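You operate a simulated robot arm through the tools that you are given. There is no shell and no other tool.

The job below is to be done with a simulated robot arm. You get a single attempt, and the scene is never put back.

Task
Close the BOOKS box, tape its seam and press the tape down.
Fine: tape from end to end; dispenser and pressing block go back where they stood. Set down upright: tape dispenser, pressing block.

It is judged by the outcome, as a careful person would: the job done as asked, and still so three seconds after it is handed in. It fails if anything else is knocked over, pushed out of place, dropped, spilled or broken.

Robot
A 7-joint arm with a three-finger gripper, fixed in place. Base frame: the origin is at the foot of the arm, x ahead of it, y to its left, z up. Readings come in mm, rad, newtons and seconds.
Its first joint turns from -2.897 to 2.897 rad. Payload 2.69 kg.
Tool frame: the origin (TCP) lies between the finger pads and is the grasp point; the fingertips stand 30 mm ahead of it; z points along the fingers, y is the line along which they close. Largest opening 128 mm; the body of the gripper starts 117 mm behind the TCP.
Orientation is that of the tool frame in the base frame, as a unit quaternion [w, x, y, z]. With the fingers straight down and closing along the base's y, the tool's x points along the base's -x, its y along +y and its z along -z.

Tools
- The arm moves only by the tool play_rows. Its argument "commands" is a list of rows, each a list of 7 numbers: the shift along the base's x, y, z in units of 150 mm (1.0 is 150 mm), then the turn, a rotation vector about the base's x, y, z in units of 90 degrees (1.0 is 90 degrees), then the gripper command, from -1 (fully open) to 1 (shut), values between in proportion. In form: [[x, y, z, ax, ay, az, fingers], ...]. A call has 1 to 20 rows; each row is the pose to reach, as a shift and turn from the pose commanded when the call began. A call with a number of a shift or a turn outside -1 to 1 is refused whole. Rows are played at 5 a second. More than 50 mm and 0.15 rad between two rows, or a gripper value outside its range, and nothing of the call is played. A pose out of reach is approached as far as the arm can. The call stops where the force on the tool passes 90 N (or 10 N more than at its start, if that is more) or the arm is blocked; 0.2 s more then pass. Each finger halts on what it meets, pressing with about 23 N; the grip force reading is that of the motor and also rises with nothing between the fingers. The clock runs only during rows and for 0.2 s after the last one: add rows that repeat a pose to give the fingers time. The reply holds the time, the measured pose of the TCP, the force on the tool along the base axes, the opening and the grip force, in the units named above and with some noise, with the torque about the TCP (base axes, N m) and any sound that the robot's microphone picked up, and new pictures: "pictures" is both (left out), scene, wrist or none.
- Cameras (640 x 400 px; columns grow to the right, rows downward): "scene" is fixed at [221.1, 650.7, 1444.8]; the picture's right is [-0.57, -0.82, 0.00], its down [-0.53, 0.37, -0.76] and it looks along [0.62, -0.44, -0.65] (base axes); focal length 226 px, centre (320, 200). "wrist" rides on the gripper at [58, 54, -131] in the tool frame; the picture's right is [-0.68, 0.74, 0.00], its down [-0.62, -0.57, -0.55] and it looks along [-0.40, -0.37, 0.84] (tool axes); focal length 234 px, centre (320, 200). There is no depth. A picture from a camera that has moved, and an enlarged one, comes with that camera's place and axes in the base frame and with its lens.
- lift_body(by): slides the trunk up (or, below 0, down) by that many mm; the arm rides with it, the base frame stays. It gives what a move gives, with no picture.
- close_up(camera, box): a new picture of the part [left, top, right, bottom] of that camera's present view, enlarged. The clock stands still meanwhile.
- finish_job(): hands the job in; it is judged then, once.

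Places have to be worked out from the pictures, the camera data and where the tool is seen. Open the gripper and draw the arm clear of the work before you hand the job in, unless the task says otherwise.

The tools are called by a JSON object that holds its "fn" and its "kwargs". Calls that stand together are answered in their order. play_rows: Moves the arm, as the interface text tells. Its arguments: {"type":"object","properties":{"commands":{"type":"array"},"pictures":{"type":"string","enum":["both","scene","wrist","none"]}},"required":["commands"]} The other tools are called the same way: lift_body (by) slides the trunk up or down; close_up (camera, box) takes an enlarged picture of a part of a camera's view; finish_job () hands the job in.

At the start:

```text
time_s: 0.0
tcp_pos: [537.6, 471.1, 1292.6]
ee_rot: [0.001, 0.0, 1.0, -0.001]
wrist_force: [-0.8, 0.1, 0.0]
moment: [0.01, 0.01, 0.0]
gripper_width: 127.8
grip_force: 0.0
trunk travel left (down, up): [-150.0, 200.0]
```

scene: 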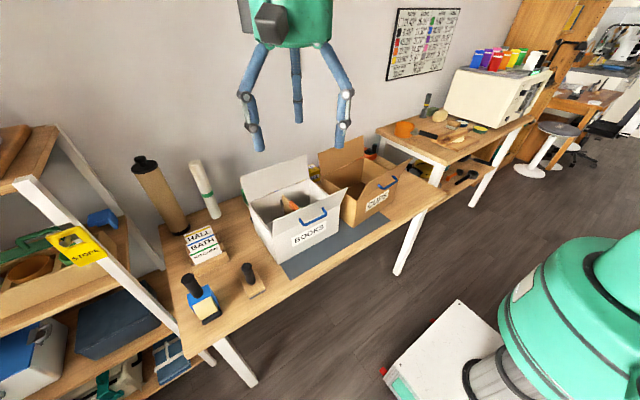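
wrist: 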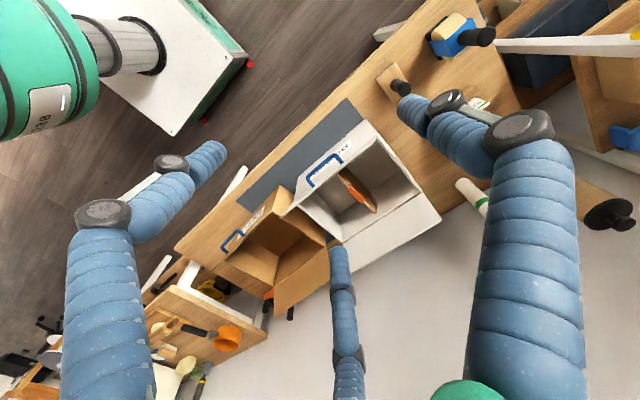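

I start by looking at the scene in enlarged pictures of the box, dispenser and block, before moving anything.

{"fn": "close_up", "kwargs": {"camera": "scene", "box": [220, 130, 440, 290]}}

{"fn": "close_up", "kwargs": {"camera": "scene", "box": [120, 140, 300, 340]}}

{"fn": "close_up", "kwargs": {"camera": "wrist", "box": [220, 80, 460, 280]}}

{"fn": "close_up", "kwargs": {"camera": "wrist", "box": [360, 0, 640, 180]}}

```text
2.50 times, centred on (330, 210) of scene
camera zoom: at [221.1, 650.7, 1444.8], right [-0.57, -0.82, 0.0], down [-0.53, 0.37, -0.76], along [0.62, -0.44, -0.65], focal length 564 px, centre (295, 175)
```

zoom: 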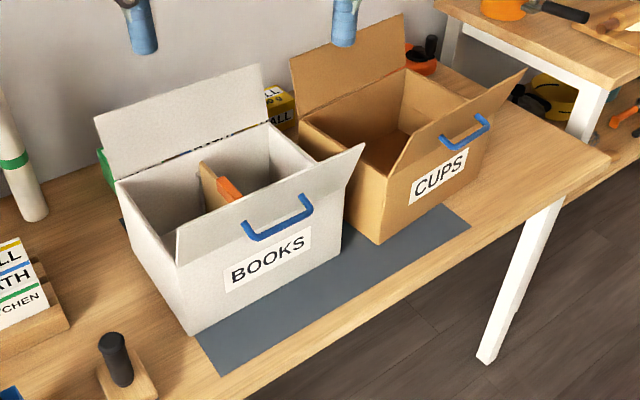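

```text
2.00 times, centred on (210, 240) of scene
camera zoom: at [221.1, 650.7, 1444.8], right [-0.57, -0.82, 0.0], down [-0.53, 0.37, -0.76], along [0.62, -0.44, -0.65], focal length 451 px, centre (540, 120)
```

zoom: 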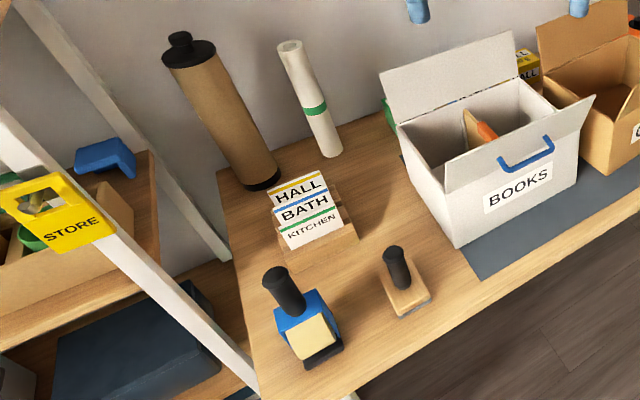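

```text
2.00 times, centred on (340, 180) of wrist
camera zoom: at [477.9, 525.7, 1422.8], right [0.68, 0.74, 0.0], down [0.62, -0.57, 0.55], along [0.4, -0.37, -0.84], focal length 468 px, centre (280, 240)
```

zoom: 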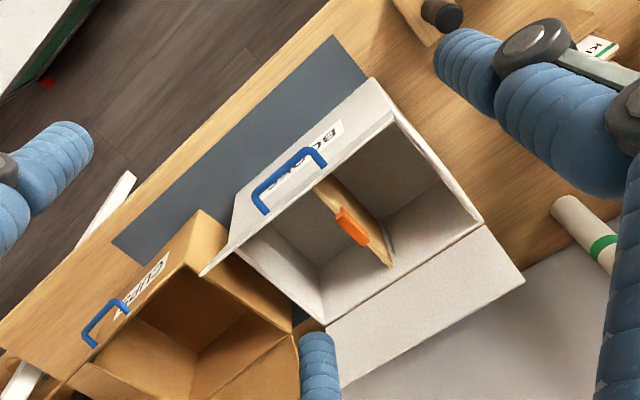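

```text
2.22 times, centred on (500, 90) of wrist
camera zoom: at [477.9, 525.7, 1422.8], right [0.68, 0.74, 0.0], down [0.62, -0.57, 0.55], along [0.4, -0.37, -0.84], focal length 520 px, centre (-80, 444)
```

zoom: 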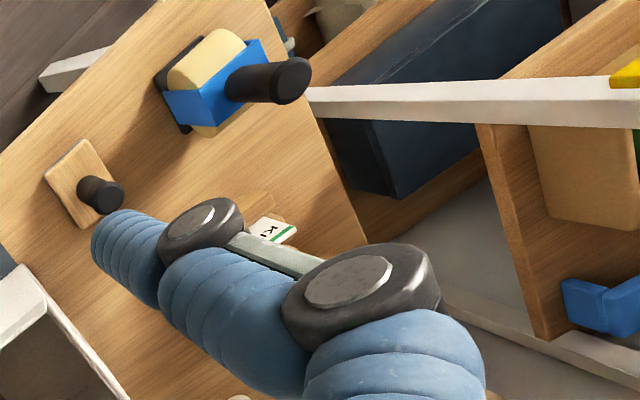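

The table top triangulates to about z=745 mm. I judge the BOOKS box to span x 687–882, y 234–504, with its rim near z 895; the dispenser is near (640,765) and the block near (635,585). I move down and to the left for a better wrist view.

{"fn": "play_rows", "kwargs": {"commands": [[0, 0.25, -0.25, 0, 0, 0, -1], [0, 0.5, -0.5, 0, 0, 0, -1], [0, 0.75, -0.75, 0, 0, 0, -1], [0, 1, -1, 0, 0, 0, -1], [0, 1, -1, 0, 0, 0, -1]]}}

```text
refused: row 1 steps farther than a row can; nothing moved
```

The combined step was over 50 mm, so I use smaller steps for the same move.

{"fn": "play_rows", "kwargs": {"commands": [[0, 0.2, -0.2, 0, 0, 0, -1], [0, 0.4, -0.4, 0, 0, 0, -1], [0, 0.6, -0.6, 0, 0, 0, -1], [0, 0.8, -0.8, 0, 0, 0, -1], [0, 1, -1, 0, 0, 0, -1], [0, 1, -1, 0, 0, 0, -1]]}}

```text
time_s: 1.4
tcp_pos: [535.9, 623.4, 1140.3]
ee_rot: [0.0, 0.001, 1.0, 0.0]
wrist_force: [-0.1, 0.7, 0.2]
moment: [-0.1, 0.05, 0.0]
gripper_width: 128.1
grip_force: 0.0
trunk travel left (down, up): [-150.0, 200.0]
camera wrist: at [478.1, 677.8, 1270.7], right [0.68, 0.74, 0.0], down [0.62, -0.57, 0.55], along [0.4, -0.37, -0.84], focal length 234 px, centre (320, 200)
```

scene: 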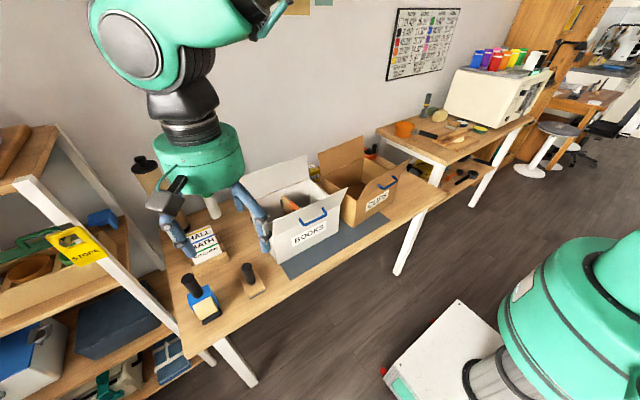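
wrist: 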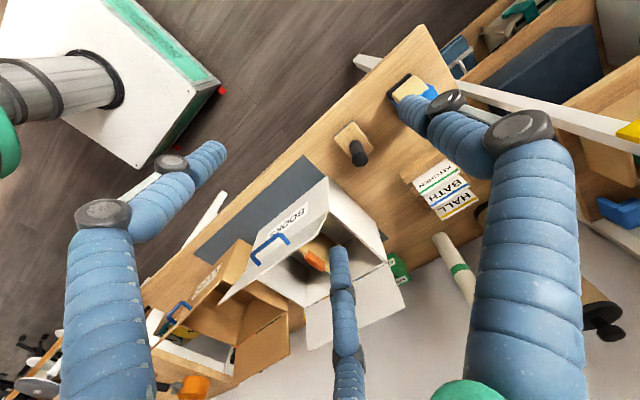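

The hand looks three-fingered in the pictures, so I close it in free air here to see how the fingers travel before trusting any grasp geometry.

{"fn": "play_rows", "kwargs": {"commands": [[0, 0, 0, 0, 0, 0, 0.4], [0, 0, 0, 0, 0, 0, 0.4], [0, 0, 0, 0, 0, 0, 0.4], [0, 0, 0, 0, 0, 0, 0.4]]}}

{"fn": "play_rows", "kwargs": {"commands": [[0, 0, 0, 0, 0, 0, 1], [0, 0, 0, 0, 0, 0, 1], [0, 0, 0, 0, 0, 0, 1], [0, 0, 0, 0, 0, 0, 1]]}}

```text
time_s: 2.4
tcp_pos: [535.7, 622.0, 1141.0]
ee_rot: [0.0, 0.001, 1.0, 0.0]
wrist_force: [0.4, -0.9, 0.1]
moment: [0.03, -0.03, 0.0]
gripper_width: 38.4
grip_force: 0.1
trunk travel left (down, up): [-150.0, 200.0]
camera wrist: at [477.9, 676.7, 1271.5], right [0.68, 0.74, 0.0], down [0.62, -0.57, 0.55], along [0.4, -0.37, -0.84], focal length 234 px, centre (320, 200)
```

scene: 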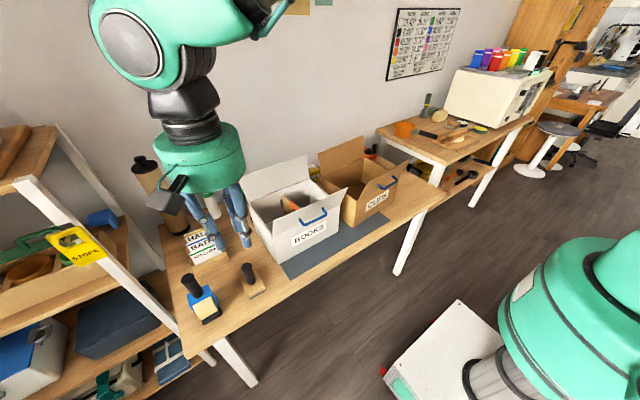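
wrist: 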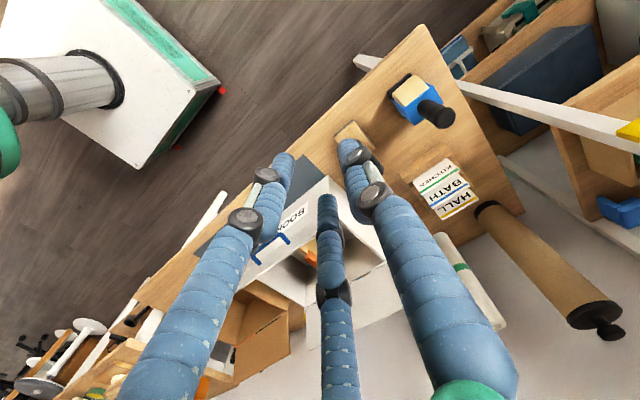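

```text
time_s: 3.4
tcp_pos: [535.5, 622.4, 1140.6]
ee_rot: [0.0, 0.0, 1.0, 0.0]
wrist_force: [-0.3, 0.2, 0.3]
moment: [-0.03, -0.01, 0.0]
gripper_width: 2.2
grip_force: 22.9
trunk travel left (down, up): [-150.0, 200.0]
camera wrist: at [477.9, 676.8, 1271.5], right [0.68, 0.74, 0.0], down [0.62, -0.57, 0.55], along [0.4, -0.37, -0.84], focal length 234 px, centre (320, 200)
```

scene: 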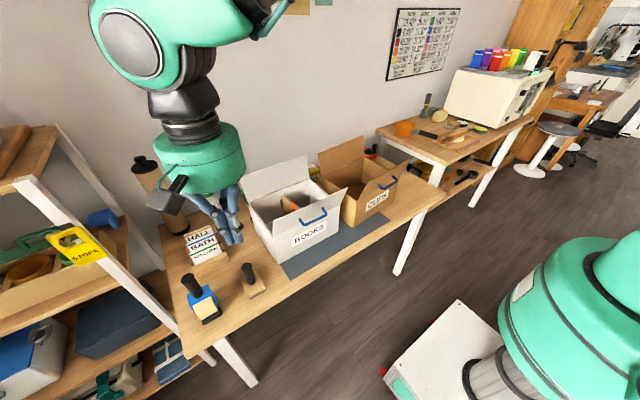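
wrist: 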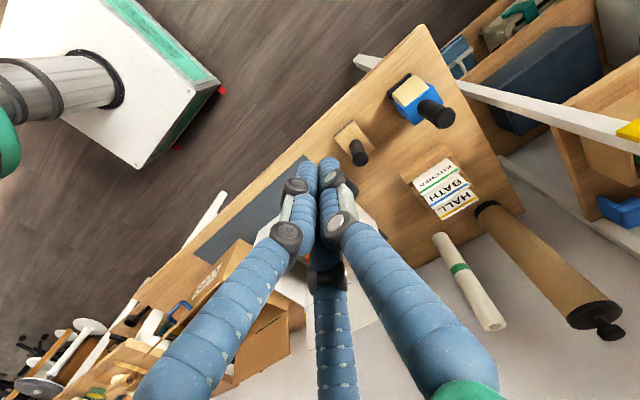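

With the fingers shut I have an unobstructed view, so I enlarge the dispenser, block and box from the wrist camera.

{"fn": "close_up", "kwargs": {"camera": "wrist", "box": [330, 60, 490, 180]}}

{"fn": "close_up", "kwargs": {"camera": "scene", "box": [160, 250, 280, 340]}}

{"fn": "close_up", "kwargs": {"camera": "scene", "box": [235, 150, 355, 280]}}

```text
3.33 times, centred on (410, 120) of wrist
camera zoom: at [477.9, 676.8, 1271.5], right [0.68, 0.74, 0.0], down [0.62, -0.57, 0.55], along [0.4, -0.37, -0.84], focal length 781 px, centre (20, 467)
```

zoom: 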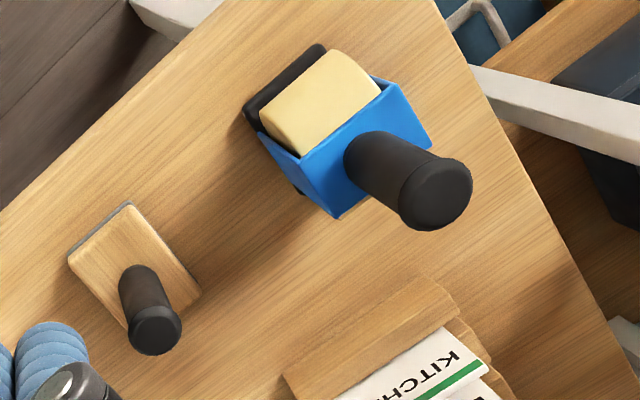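

```text
4.44 times, centred on (220, 295) of scene
camera zoom: at [221.1, 650.7, 1444.8], right [-0.57, -0.82, 0.0], down [-0.53, 0.37, -0.76], along [0.62, -0.44, -0.65], focal length 1003 px, centre (764, -222)
```

zoom: 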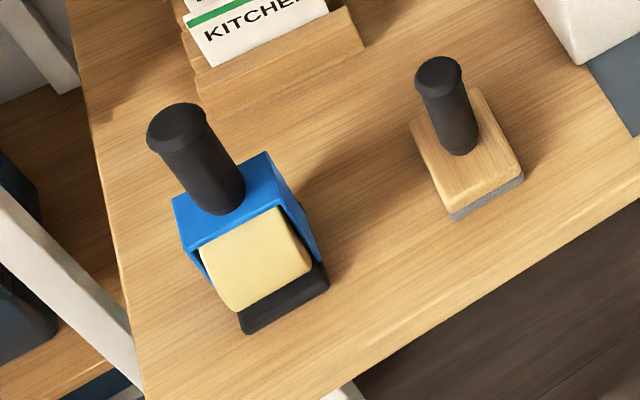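

```text
3.08 times, centred on (295, 215) of scene
camera zoom: at [221.1, 650.7, 1444.8], right [-0.57, -0.82, 0.0], down [-0.53, 0.37, -0.76], along [0.62, -0.44, -0.65], focal length 694 px, centre (397, 154)
```

zoom: 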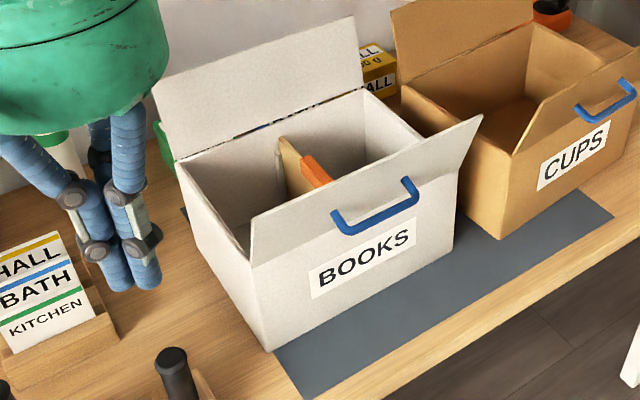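

I swing the hand a quarter turn about vertical and bring it lower over the left part of the table, so the wrist camera sees the dispenser and block from the other side for triangulation.

{"fn": "play_rows", "kwargs": {"commands": [[0.083, 0.014, -0.075, 0, 0, 0.083, 1], [0.167, 0.028, -0.15, 0, 0, 0.167, 1], [0.25, 0.043, -0.225, 0, 0, 0.25, 1], [0.333, 0.057, -0.3, 0, 0, 0.333, 1], [0.417, 0.071, -0.375, 0, 0, 0.417, 1], [0.5, 0.085, -0.45, 0, 0, 0.5, 1], [0.583, 0.099, -0.525, 0, 0, 0.583, 1], [0.667, 0.113, -0.6, 0, 0, 0.667, 1], [0.75, 0.128, -0.675, 0, 0, 0.75, 1], [0.833, 0.142, -0.75, 0, 0, 0.833, 1], [0.917, 0.156, -0.825, 0, 0, 0.917, 1], [1, 0.17, -0.9, 0, 0, 1, 1], [1, 0.17, -0.9, 0, 0, 1, 1]]}}

```text
time_s: 6.2
tcp_pos: [687.2, 646.0, 1006.9]
ee_rot: [0.0, 0.707, -0.707, 0.0]
wrist_force: [0.1, 0.4, 0.3]
moment: [-0.03, 0.0, 0.03]
gripper_width: 2.2
grip_force: 23.3
trunk travel left (down, up): [-150.0, 200.0]
camera wrist: at [633.5, 588.6, 1137.6], right [-0.74, 0.68, 0.0], down [0.57, 0.62, 0.55], along [0.37, 0.4, -0.84], focal length 234 px, centre (320, 200)
```

scene: 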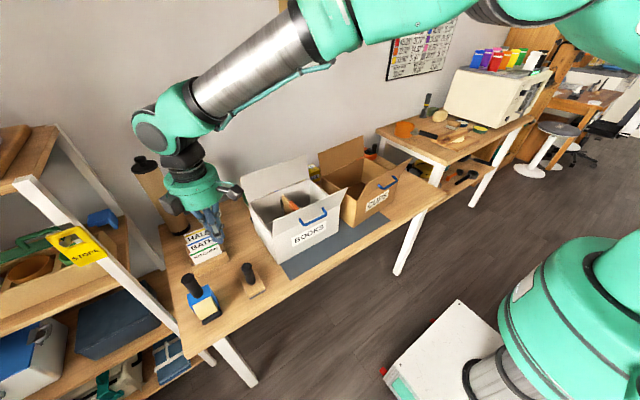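
wrist: 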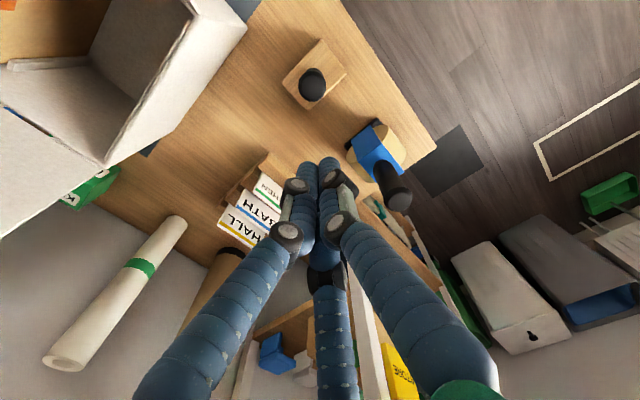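

I enlarge the dispenser and the block from this new viewpoint to fix their poses.

{"fn": "close_up", "kwargs": {"camera": "wrist", "box": [330, 100, 440, 220]}}

{"fn": "close_up", "kwargs": {"camera": "wrist", "box": [270, 30, 360, 120]}}

{"fn": "close_up", "kwargs": {"camera": "scene", "box": [175, 265, 235, 330]}}

{"fn": "close_up", "kwargs": {"camera": "scene", "box": [225, 255, 275, 305]}}

```text
3.33 times, centred on (385, 160) of wrist
camera zoom: at [633.5, 588.6, 1137.6], right [-0.74, 0.68, 0.0], down [0.57, 0.62, 0.55], along [0.37, 0.4, -0.84], focal length 781 px, centre (103, 333)
```

zoom: 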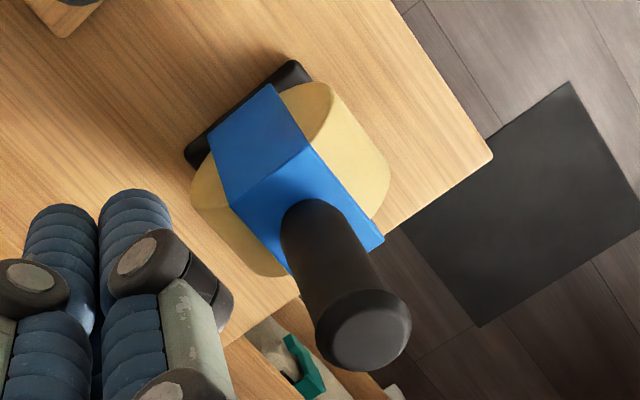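

```text
4.44 times, centred on (315, 75) of wrist
camera zoom: at [633.5, 588.6, 1137.6], right [-0.74, 0.68, 0.0], down [0.57, 0.62, 0.55], along [0.37, 0.4, -0.84], focal length 1041 px, centre (342, 756)
```

zoom: 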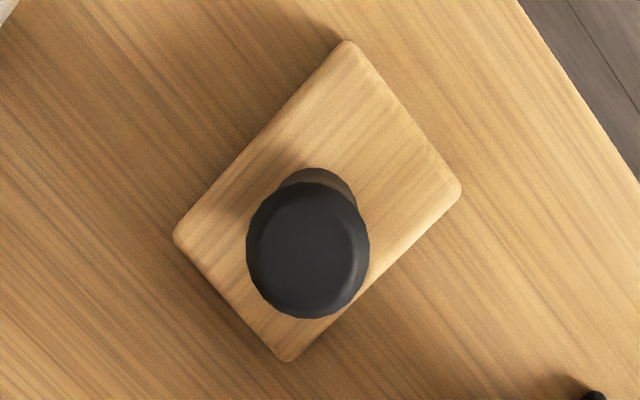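

```text
6.15 times, centred on (205, 298) of scene
camera zoom: at [221.1, 650.7, 1444.8], right [-0.57, -0.82, 0.0], down [-0.53, 0.37, -0.76], along [0.62, -0.44, -0.65], focal length 1388 px, centre (1028, -400)
```

zoom: 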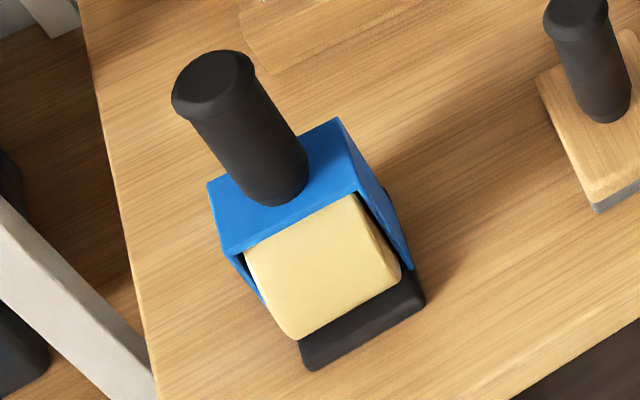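

```text
8.00 times, centred on (250, 280) of scene
camera zoom: at [221.1, 650.7, 1444.8], right [-0.57, -0.82, 0.0], down [-0.53, 0.37, -0.76], along [0.62, -0.44, -0.65], focal length 1805 px, centre (880, -440)
```

zoom: 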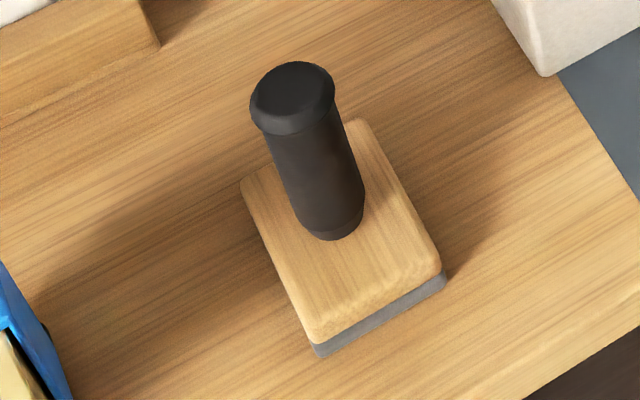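

I judge the dispenser centred near (663,749), upright, base 70×55 mm with a vertical handle up to z≈926. The block is centred near (663,608), base 75×52 mm, handle up to z≈850. Next I rise and move over toward the box to inspect its inside.

{"fn": "play_rows", "kwargs": {"commands": [[0, 0, 0.3, 0, 0, 0, 1], [0, -0.1, 0.6, 0, 0, 0, 1], [0, -0.4, 0.65, 0, 0, 0, 1], [0, -0.7, 0.65, 0, 0, 0, 1], [0.05, -1, 0.65, 0, 0, 0, 1], [0.05, -1, 0.65, 0, 0, 0, 1]], "pictures": "none"}}

{"fn": "play_rows", "kwargs": {"commands": [[0, -0.25, 0, 0, 0, 0, 1], [0, -0.5, 0, 0, 0, 0, 1], [0, -0.5, 0, 0, 0, 0, 1]]}}

```text
time_s: 7.6
tcp_pos: [695.3, 494.7, 1106.2]
ee_rot: [0.0, 0.707, -0.707, 0.0]
wrist_force: [-0.2, -0.6, 0.5]
moment: [0.06, 0.0, 0.01]
gripper_width: 2.2
grip_force: 23.0
trunk travel left (down, up): [-150.0, 200.0]
```

```text
time_s: 8.4
tcp_pos: [693.7, 420.9, 1105.1]
ee_rot: [0.0, -0.706, 0.708, -0.001]
wrist_force: [0.6, -0.5, 0.7]
moment: [0.12, 0.02, 0.0]
gripper_width: 2.3
grip_force: 22.9
trunk travel left (down, up): [-150.0, 200.0]
camera wrist: at [640.0, 362.9, 1235.0], right [-0.74, 0.68, 0.0], down [0.57, 0.61, 0.55], along [0.37, 0.4, -0.84], focal length 234 px, centre (320, 200)
```

scene: 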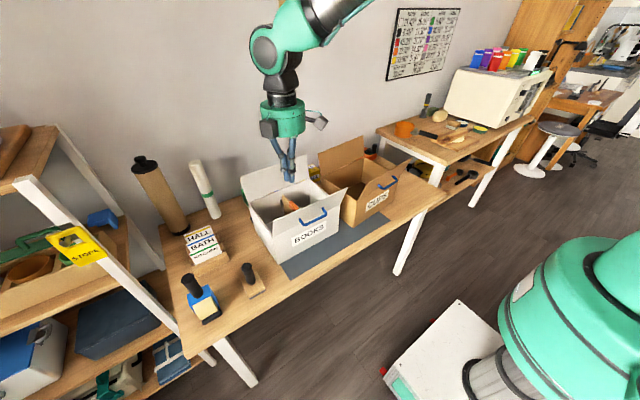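
wrist: 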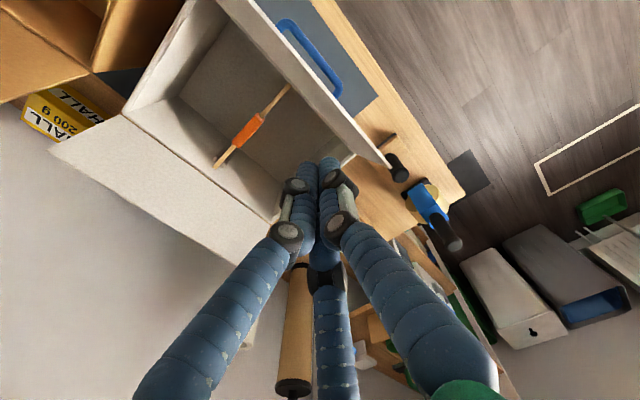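

{"fn": "close_up", "kwargs": {"camera": "wrist", "box": [100, 0, 400, 190]}}

{"fn": "close_up", "kwargs": {"camera": "wrist", "box": [195, 70, 315, 180]}}

{"fn": "close_up", "kwargs": {"camera": "scene", "box": [245, 150, 345, 230]}}

```text
2.11 times, centred on (250, 95) of wrist
camera zoom: at [640.0, 362.9, 1235.0], right [-0.74, 0.68, 0.0], down [0.57, 0.61, 0.55], along [0.37, 0.4, -0.84], focal length 493 px, centre (467, 421)
```

zoom: 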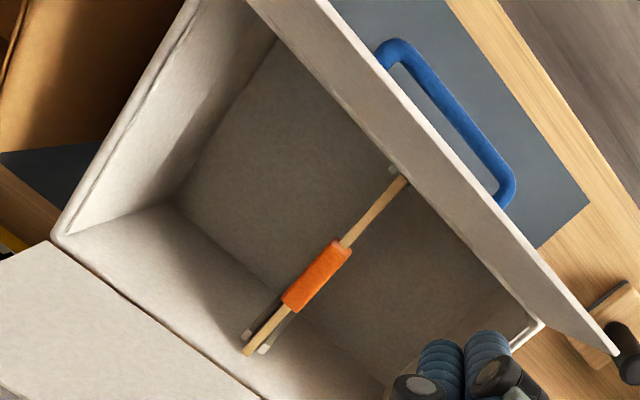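

```text
3.64 times, centred on (255, 125) of wrist
camera zoom: at [640.0, 362.9, 1235.0], right [-0.74, 0.68, 0.0], down [0.57, 0.61, 0.55], along [0.37, 0.4, -0.84], focal length 852 px, centre (556, 473)
```

zoom: 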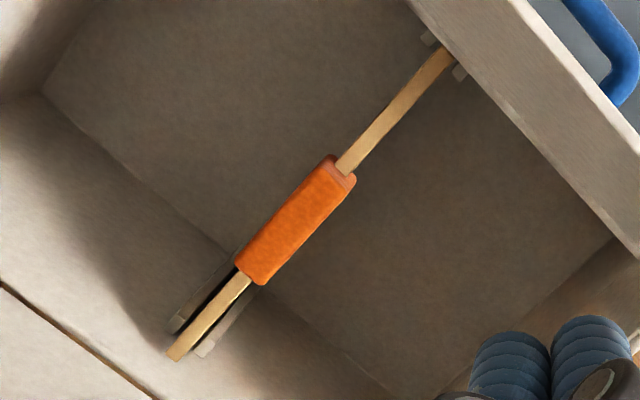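

```text
5.00 times, centred on (295, 190) of scene
camera zoom: at [221.1, 650.7, 1444.8], right [-0.57, -0.82, 0.0], down [-0.53, 0.37, -0.76], along [0.62, -0.44, -0.65], focal length 1128 px, centre (445, 250)
```

zoom: 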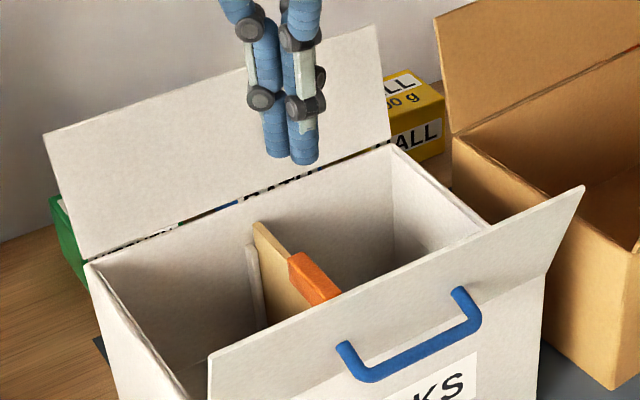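

The tan divider with its orange grip tops out near z≈880, below the 895 rim, so it won't block the flaps. I'll close the back flap first: I move over to behind it, at about (940,270), staying high above the flap tops (z≈992).

{"fn": "play_rows", "kwargs": {"commands": [[0.25, -0.15, 0.05, 0, 0, 0, 1], [0.5, -0.3, 0.05, 0, 0, 0, 1], [0.75, -0.45, 0.05, 0, 0, 0, 1], [1, -0.6, 0.05, 0, 0, 0, 1], [1, -0.6, 0.05, 0, 0, 0, 1]], "pictures": "none"}}

{"fn": "play_rows", "kwargs": {"commands": [[0.25, -0.15, 0, 0, 0, 0, 1], [0.5, -0.3, 0, 0, 0, 0, 1], [0.65, -0.4, 0, 0, 0, 0, 1], [0.65, -0.4, 0, 0, 0, 0, 1]]}}

```text
time_s: 9.6
tcp_pos: [843.7, 329.4, 1112.1]
ee_rot: [0.0, -0.707, 0.708, 0.0]
wrist_force: [1.0, -1.3, -0.6]
moment: [0.06, 0.07, 0.03]
gripper_width: 2.1
grip_force: 22.6
trunk travel left (down, up): [-150.0, 200.0]
```

```text
time_s: 10.6
tcp_pos: [941.5, 271.5, 1112.1]
ee_rot: [0.0, -0.707, 0.707, -0.001]
wrist_force: [-1.2, 0.0, 0.3]
moment: [0.02, 0.04, 0.01]
gripper_width: 2.4
grip_force: 23.2
trunk travel left (down, up): [-150.0, 200.0]
camera wrist: at [888.4, 213.5, 1242.4], right [-0.74, 0.68, 0.0], down [0.57, 0.62, 0.55], along [0.37, 0.4, -0.84], focal length 234 px, centre (320, 200)
```

scene: 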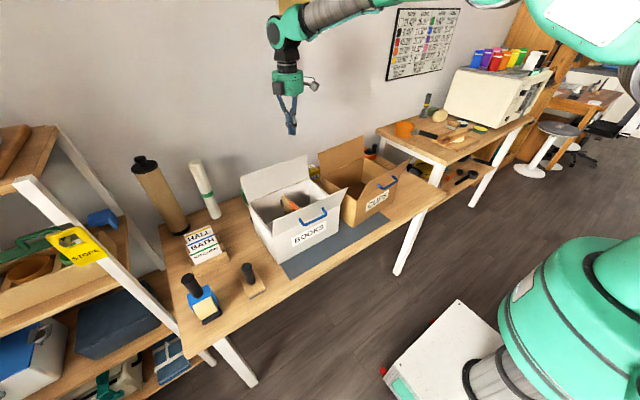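
wrist: 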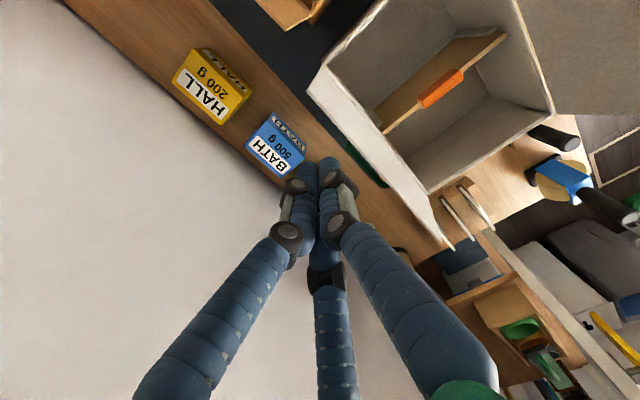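

The arm reaches (941,271) fine. I enlarge the back flap to check finger clearance before descending behind it.

{"fn": "close_up", "kwargs": {"camera": "wrist", "box": [220, 0, 580, 260]}}

{"fn": "close_up", "kwargs": {"camera": "scene", "box": [230, 90, 360, 200]}}

```text
1.54 times, centred on (400, 130) of wrist
camera zoom: at [888.4, 213.5, 1242.4], right [-0.74, 0.68, 0.0], down [0.57, 0.62, 0.55], along [0.37, 0.4, -0.84], focal length 360 px, centre (197, 308)
```

zoom: 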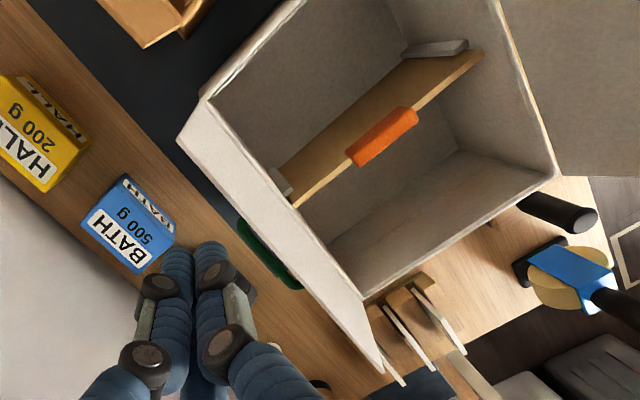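

```text
3.64 times, centred on (295, 145) of scene
camera zoom: at [221.1, 650.7, 1444.8], right [-0.57, -0.82, 0.0], down [-0.53, 0.37, -0.76], along [0.62, -0.44, -0.65], focal length 820 px, centre (411, 400)
```

zoom: 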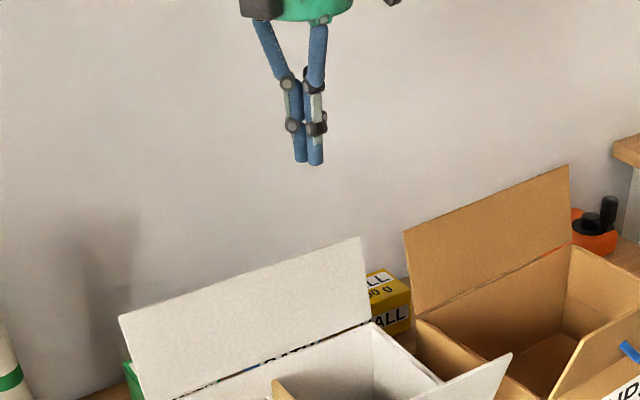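

The back flap's free edge looks to be at about x 910–921, z 990, so I want a bit more room. I go 20 mm further back and check the arm still reaches.

{"fn": "play_rows", "kwargs": {"commands": [[0.07, -0.02, 0, 0, 0, 0, 1], [0.14, -0.04, 0, 0, 0, 0, 1], [0.14, -0.04, 0, 0, 0, 0, 1]], "pictures": "none"}}

{"fn": "play_rows", "kwargs": {"commands": [[0, 0, -0.2, 0, 0, 0, 1], [0, 0, -0.4, 0, 0, 0, 1], [0, 0, -0.4, 0, 0, 0, 1]]}}

```text
time_s: 11.4
tcp_pos: [962.2, 267.4, 1112.1]
ee_rot: [0.0, -0.707, 0.707, 0.0]
wrist_force: [0.7, -0.3, 0.1]
moment: [-0.01, 0.03, 0.03]
gripper_width: 2.3
grip_force: 23.5
trunk travel left (down, up): [-150.0, 200.0]
```

```text
time_s: 12.2
tcp_pos: [962.9, 263.3, 1052.0]
ee_rot: [0.0, 0.707, -0.707, 0.0]
wrist_force: [0.0, -0.1, -0.8]
moment: [0.0, 0.02, -0.07]
gripper_width: 2.0
grip_force: 22.7
trunk travel left (down, up): [-150.0, 200.0]
camera wrist: at [908.6, 206.1, 1182.3], right [-0.74, 0.68, 0.0], down [0.57, 0.62, 0.55], along [0.37, 0.4, -0.84], focal length 234 px, centre (320, 200)
```

scene: 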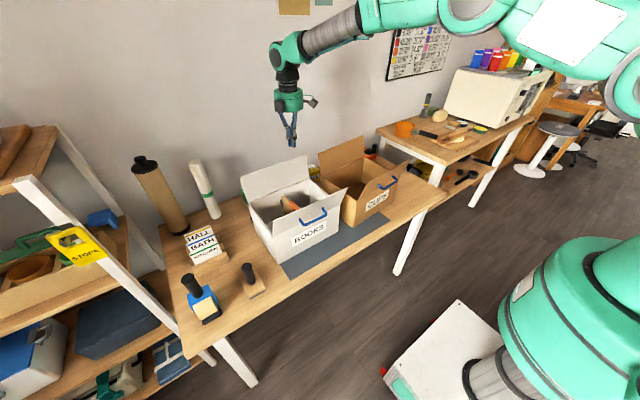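
wrist: 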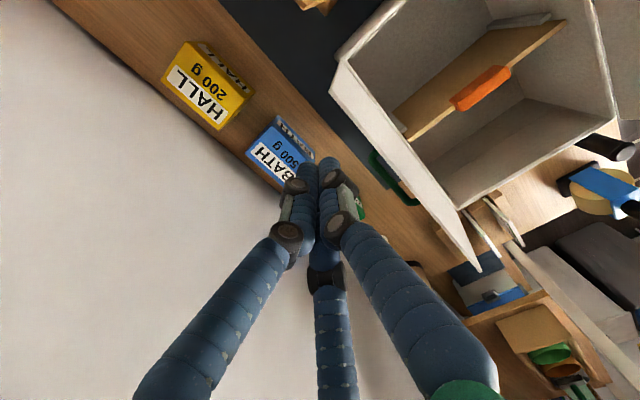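

The arm reaches and there is clearance. I lower the fingertips to about z=955 behind the flap.

{"fn": "play_rows", "kwargs": {"commands": [[0, 0, -0.2, 0, 0, 0, 1], [0, 0, -0.4, 0, 0, 0, 1], [0, 0, -0.46, 0, 0, 0, 1], [0, 0, -0.46, 0, 0, 0, 1]]}}

{"fn": "close_up", "kwargs": {"camera": "scene", "box": [230, 120, 360, 230]}}

```text
time_s: 13.2
tcp_pos: [961.7, 265.7, 983.2]
ee_rot: [-0.001, -0.706, 0.708, 0.001]
wrist_force: [0.2, -0.3, 0.1]
moment: [0.0, -0.02, 0.01]
gripper_width: 2.2
grip_force: 23.2
trunk travel left (down, up): [-150.0, 200.0]
camera wrist: at [907.8, 207.6, 1113.6], right [-0.74, 0.68, 0.0], down [0.57, 0.62, 0.55], along [0.37, 0.4, -0.84], focal length 234 px, centre (320, 200)
```

scene: 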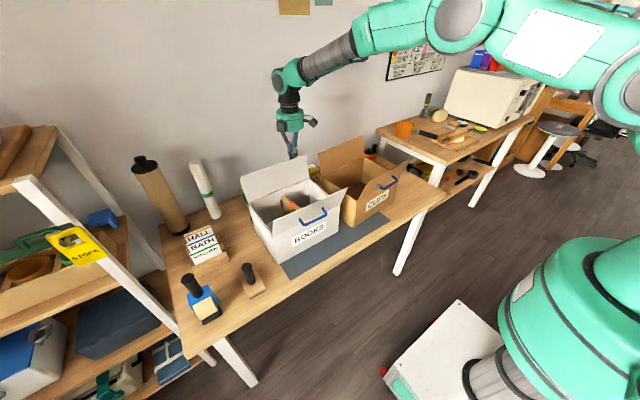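
wrist: 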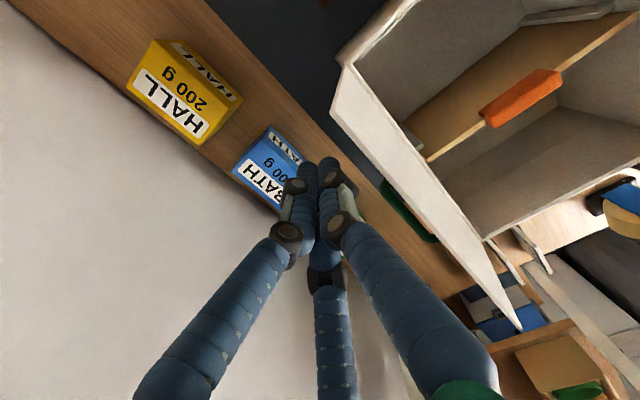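

```text
3.64 times, centred on (295, 175) of scene
camera zoom: at [221.1, 650.7, 1444.8], right [-0.57, -0.82, 0.0], down [-0.53, 0.37, -0.76], along [0.62, -0.44, -0.65], focal length 820 px, centre (411, 291)
```

zoom: 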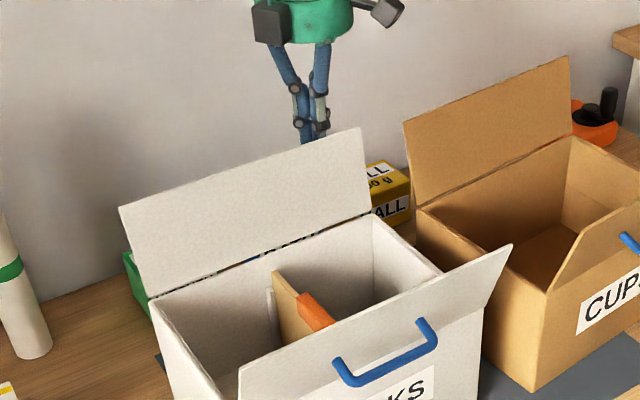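

The tips are behind the flap. I push gently toward the robot in small steps and watch the force and the flap.

{"fn": "play_rows", "kwargs": {"commands": [[-0.08, 0, 0, 0, 0, 0, 1], [-0.16, 0, 0, 0, 0, 0, 1], [-0.24, 0, 0, 0, 0, 0, 1], [-0.32, 0, 0, 0, 0, 0, 1], [-0.4, 0, 0, 0, 0, 0, 1], [-0.4, 0, 0, 0, 0, 0, 1]]}}

{"fn": "close_up", "kwargs": {"camera": "scene", "box": [230, 120, 360, 230]}}

```text
time_s: 14.6
tcp_pos: [901.1, 263.7, 983.4]
ee_rot: [0.001, -0.707, 0.707, 0.0]
wrist_force: [-0.3, -0.6, 0.5]
moment: [0.02, -0.01, 0.02]
gripper_width: 2.1
grip_force: 23.0
trunk travel left (down, up): [-150.0, 200.0]
camera wrist: at [848.2, 207.1, 1113.6], right [-0.74, 0.68, 0.0], down [0.57, 0.62, 0.55], along [0.37, 0.4, -0.84], focal length 234 px, centre (320, 200)
```

scene: 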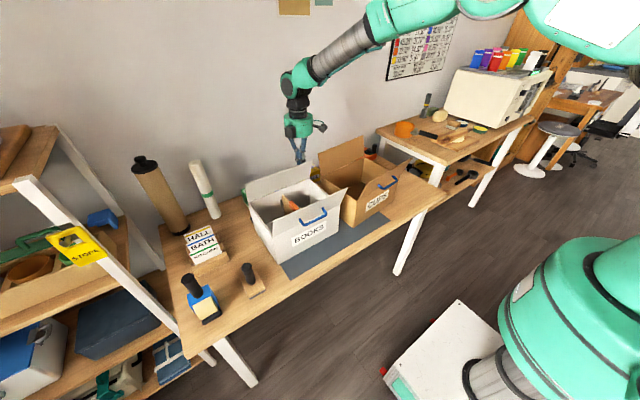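
wrist: 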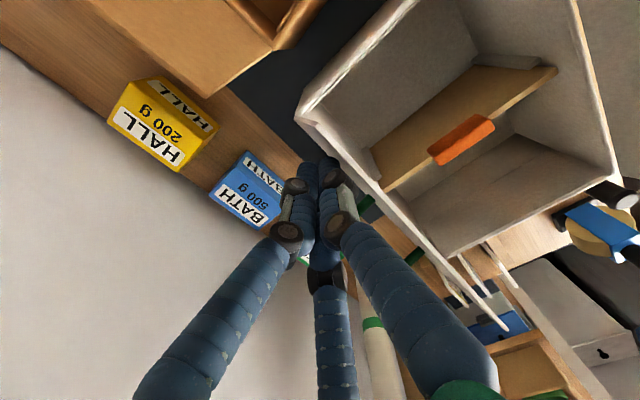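

```text
3.64 times, centred on (295, 175) of scene
camera zoom: at [221.1, 650.7, 1444.8], right [-0.57, -0.82, 0.0], down [-0.53, 0.37, -0.76], along [0.62, -0.44, -0.65], focal length 820 px, centre (411, 291)
```

zoom: 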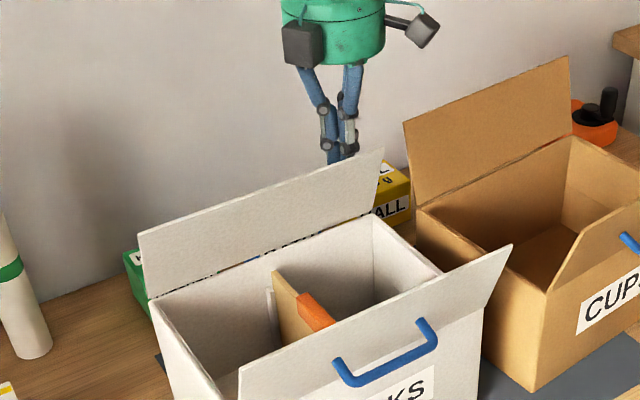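

The flap is now about upright with very little force. I keep pushing toward the robot and slightly down to fold it past vertical.

{"fn": "play_rows", "kwargs": {"commands": [[-0.08, 0, 0, 0, 0, 0, 1], [-0.16, 0, 0, 0, 0, 0, 1], [-0.24, 0, 0, 0, 0, 0, 1], [-0.32, 0, 0, 0, 0, 0, 1], [-0.36, 0, 0, 0, 0, 0, 1], [-0.36, 0, 0, 0, 0, 0, 1]]}}

{"fn": "close_up", "kwargs": {"camera": "scene", "box": [230, 120, 360, 230]}}

```text
time_s: 16.0
tcp_pos: [847.8, 265.8, 983.6]
ee_rot: [0.001, -0.706, 0.708, 0.001]
wrist_force: [-0.9, -0.3, 0.1]
moment: [0.02, -0.02, -0.03]
gripper_width: 2.1
grip_force: 23.0
trunk travel left (down, up): [-150.0, 200.0]
camera wrist: at [794.7, 208.4, 1113.8], right [-0.74, 0.68, 0.0], down [0.57, 0.62, 0.55], along [0.37, 0.4, -0.84], focal length 234 px, centre (320, 200)
```

scene: 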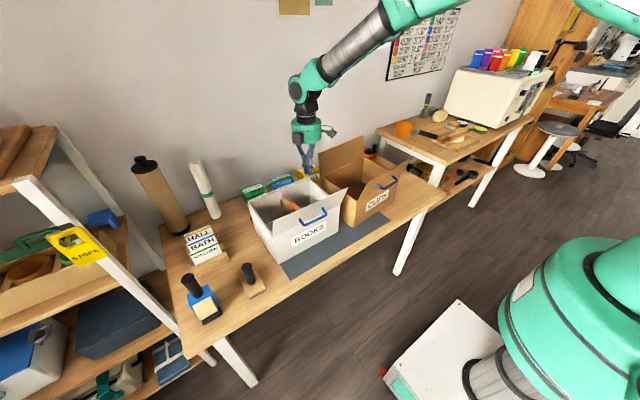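
wrist: 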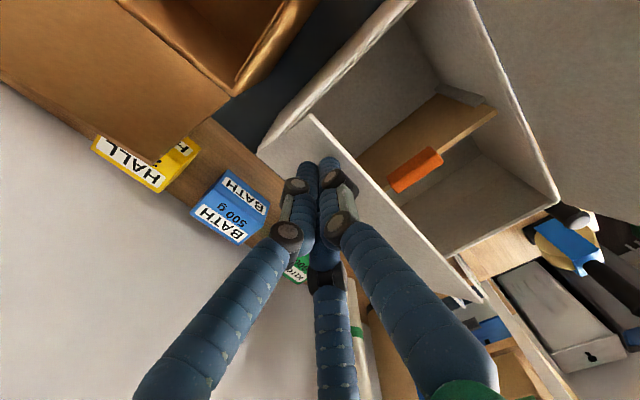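

```text
3.64 times, centred on (295, 175) of scene
camera zoom: at [221.1, 650.7, 1444.8], right [-0.57, -0.82, 0.0], down [-0.53, 0.37, -0.76], along [0.62, -0.44, -0.65], focal length 820 px, centre (411, 291)
```

zoom: 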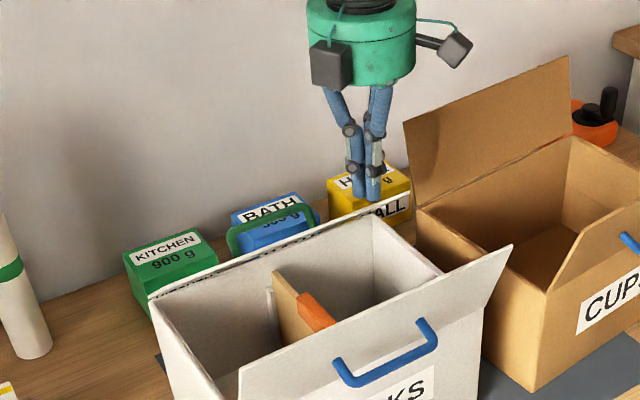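

The flap folds along with the finger. I continue toward the robot and down to press it to nearly flat.

{"fn": "play_rows", "kwargs": {"commands": [[-0.08, 0, -0.04, 0, 0, 0, 1], [-0.16, 0, -0.08, 0, 0, 0, 1], [-0.24, 0, -0.14, 0, 0, 0, 1], [-0.3, 0, -0.2, 0, 0, 0, 1], [-0.34, 0, -0.26, 0, 0, 0, 1], [-0.34, 0, -0.32, 0, 0, 0, 1], [-0.34, 0, -0.32, 0, 0, 0, 1]]}}

{"fn": "close_up", "kwargs": {"camera": "scene", "box": [230, 120, 360, 230]}}

```text
time_s: 17.6
tcp_pos: [797.6, 266.4, 935.0]
ee_rot: [0.0, 0.707, -0.707, 0.0]
wrist_force: [0.4, 0.5, 0.0]
moment: [0.02, -0.01, 0.01]
gripper_width: 2.5
grip_force: 22.7
trunk travel left (down, up): [-150.0, 200.0]
camera wrist: at [743.8, 208.2, 1064.8], right [-0.74, 0.68, 0.0], down [0.57, 0.62, 0.55], along [0.37, 0.4, -0.84], focal length 234 px, centre (320, 200)
```

scene: 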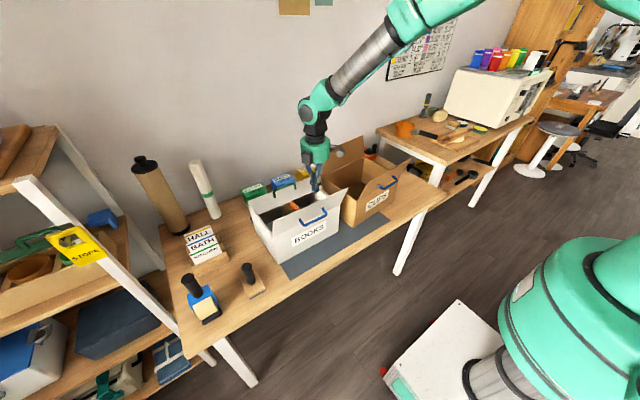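
wrist: 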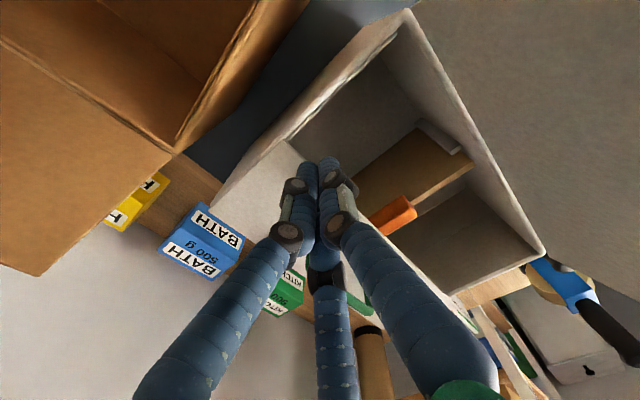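

```text
3.64 times, centred on (295, 175) of scene
camera zoom: at [221.1, 650.7, 1444.8], right [-0.57, -0.82, 0.0], down [-0.53, 0.37, -0.76], along [0.62, -0.44, -0.65], focal length 820 px, centre (411, 291)
```

zoom: 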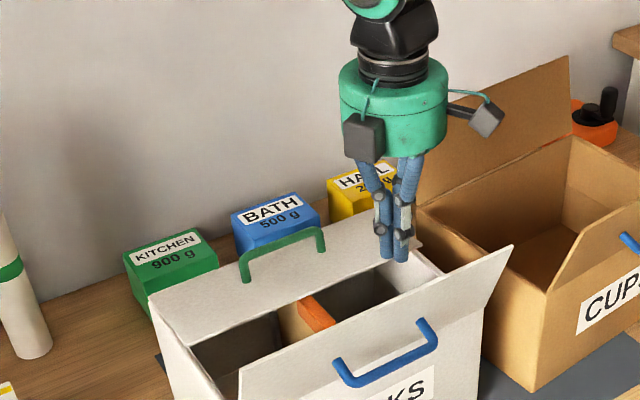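

The back flap (with a green handle on its outside) is nearly flat. I press down a little more until it meets resistance, then lift off to see whether it stays.

{"fn": "play_rows", "kwargs": {"commands": [[0, 0, -0.02, 0, 0, 0, 1], [0, 0, -0.04, 0, 0, 0, 1], [0, 0, -0.055, 0, 0, 0, 1], [0, 0, -0.055, 0, 0, 0, 1]]}}

{"fn": "close_up", "kwargs": {"camera": "scene", "box": [230, 120, 360, 230]}}

```text
time_s: 18.6
tcp_pos: [798.0, 265.3, 927.0]
ee_rot: [0.0, -0.707, 0.707, 0.0]
wrist_force: [-0.1, 0.3, -0.3]
moment: [0.03, -0.01, 0.0]
gripper_width: 2.5
grip_force: 22.8
trunk travel left (down, up): [-150.0, 200.0]
camera wrist: at [743.8, 207.4, 1057.7], right [-0.74, 0.68, 0.0], down [0.57, 0.62, 0.55], along [0.37, 0.4, -0.84], focal length 234 px, centre (320, 200)
```

scene: 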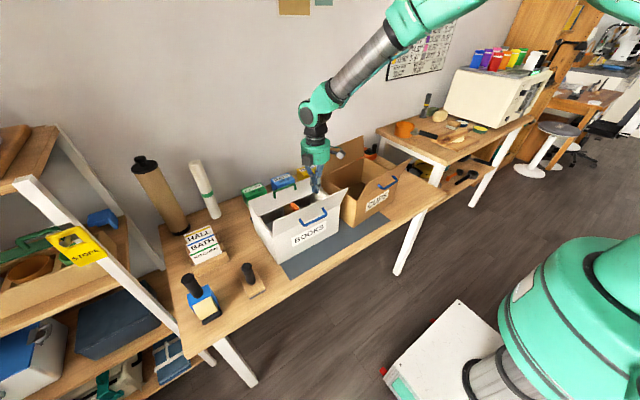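
wrist: 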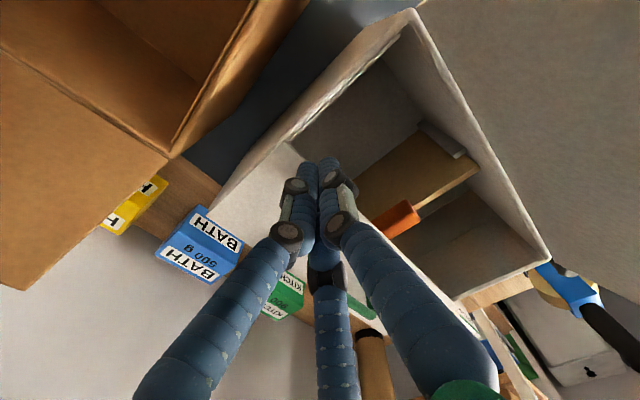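

```text
3.64 times, centred on (295, 175) of scene
camera zoom: at [221.1, 650.7, 1444.8], right [-0.57, -0.82, 0.0], down [-0.53, 0.37, -0.76], along [0.62, -0.44, -0.65], focal length 820 px, centre (411, 291)
```

zoom: 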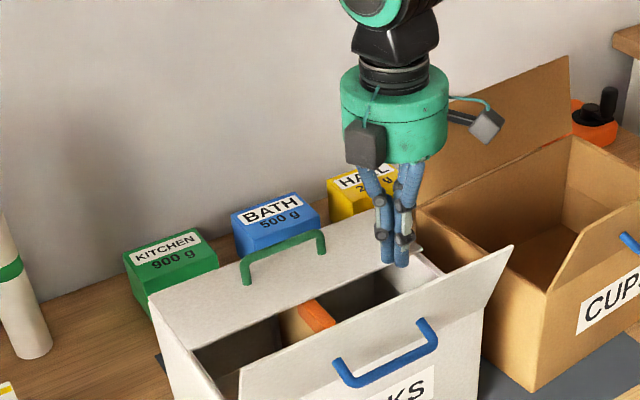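

No resistance yet; the tips are at z≈897. I continue down in 2–3 mm steps, watching for the flap's stop.

{"fn": "play_rows", "kwargs": {"commands": [[0, 0, -0.02, 0, 0, 0, 1], [0, 0, -0.04, 0, 0, 0, 1], [0, 0, -0.06, 0, 0, 0, 1], [0, 0, -0.06, 0, 0, 0, 1]], "pictures": "wrist"}}

{"fn": "close_up", "kwargs": {"camera": "scene", "box": [240, 160, 350, 250]}}

```text
time_s: 19.6
tcp_pos: [798.5, 263.8, 920.6]
ee_rot: [0.001, -0.707, 0.708, -0.001]
wrist_force: [-9.6, 0.0, 19.7]
moment: [0.01, 0.07, 0.06]
gripper_width: 2.4
grip_force: 22.8
trunk travel left (down, up): [-150.0, 200.0]
camera wrist: at [743.3, 207.6, 1050.6], right [-0.74, 0.68, 0.0], down [0.56, 0.61, 0.55], along [0.37, 0.4, -0.84], focal length 234 px, centre (320, 200)
```

wrist: 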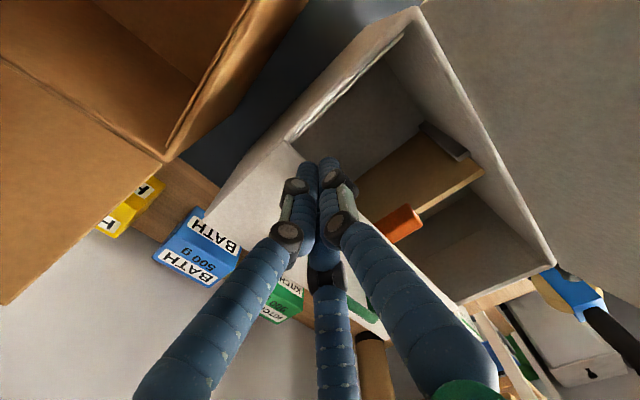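

```text
4.44 times, centred on (295, 205) of scene
camera zoom: at [221.1, 650.7, 1444.8], right [-0.57, -0.82, 0.0], down [-0.53, 0.37, -0.76], along [0.62, -0.44, -0.65], focal length 1003 px, centre (431, 178)
```

zoom: 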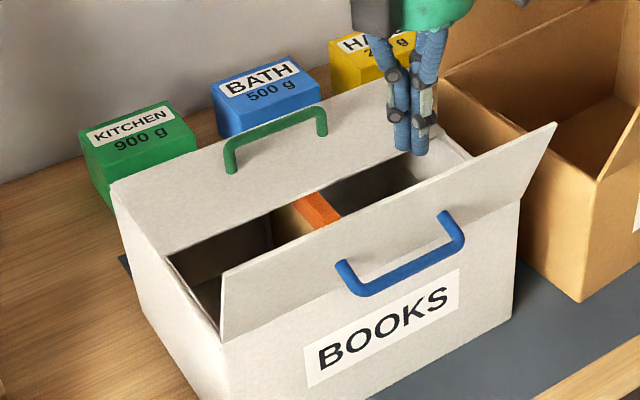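

Resistance of about 20 N appeared with the tips at z≈891, so the flap is at its stop. I lift clear and check that it stays shut.

{"fn": "play_rows", "kwargs": {"commands": [[0, 0, 0.2, 0, 0, 0, 1], [0, 0, 0.5, 0, 0, 0, 1], [0, 0, 0.8, 0, 0, 0, 1], [0, 0, 1, 0, 0, 0, 1], [0, 0, 1, 0, 0, 0, 1]]}}

{"fn": "close_up", "kwargs": {"camera": "scene", "box": [230, 140, 360, 250]}}

```text
time_s: 20.8
tcp_pos: [798.0, 264.4, 1068.9]
ee_rot: [0.0, 0.707, -0.707, 0.001]
wrist_force: [0.1, 0.4, -0.8]
moment: [0.0, -0.04, -0.03]
gripper_width: 2.1
grip_force: 23.6
trunk travel left (down, up): [-150.0, 200.0]
camera wrist: at [743.9, 207.5, 1199.3], right [-0.74, 0.68, 0.0], down [0.57, 0.62, 0.55], along [0.37, 0.4, -0.84], focal length 234 px, centre (320, 200)
```

scene: 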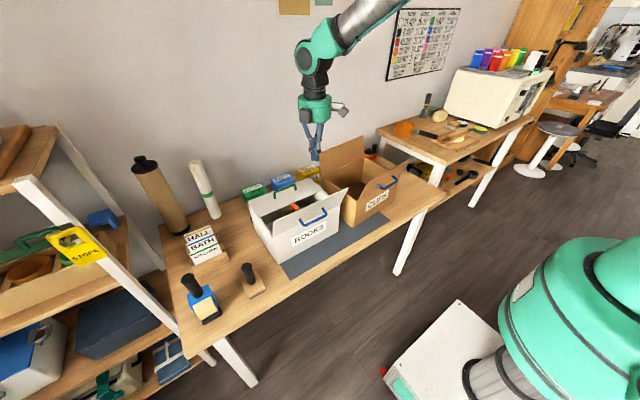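
wrist: 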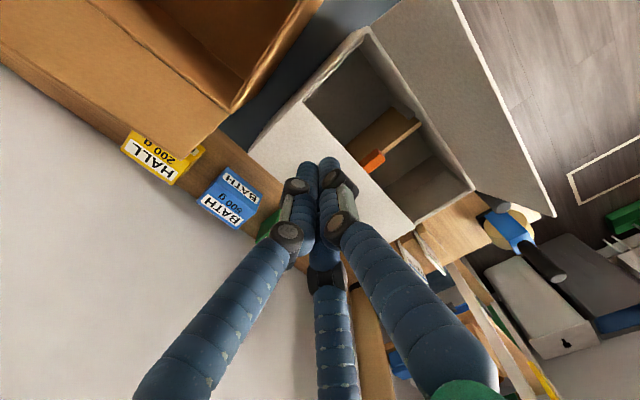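

```text
3.64 times, centred on (295, 195) of scene
camera zoom: at [221.1, 650.7, 1444.8], right [-0.57, -0.82, 0.0], down [-0.53, 0.37, -0.76], along [0.62, -0.44, -0.65], focal length 820 px, centre (411, 218)
```

zoom: 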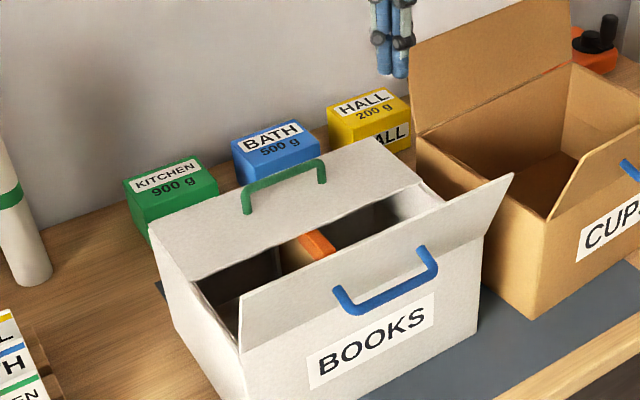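

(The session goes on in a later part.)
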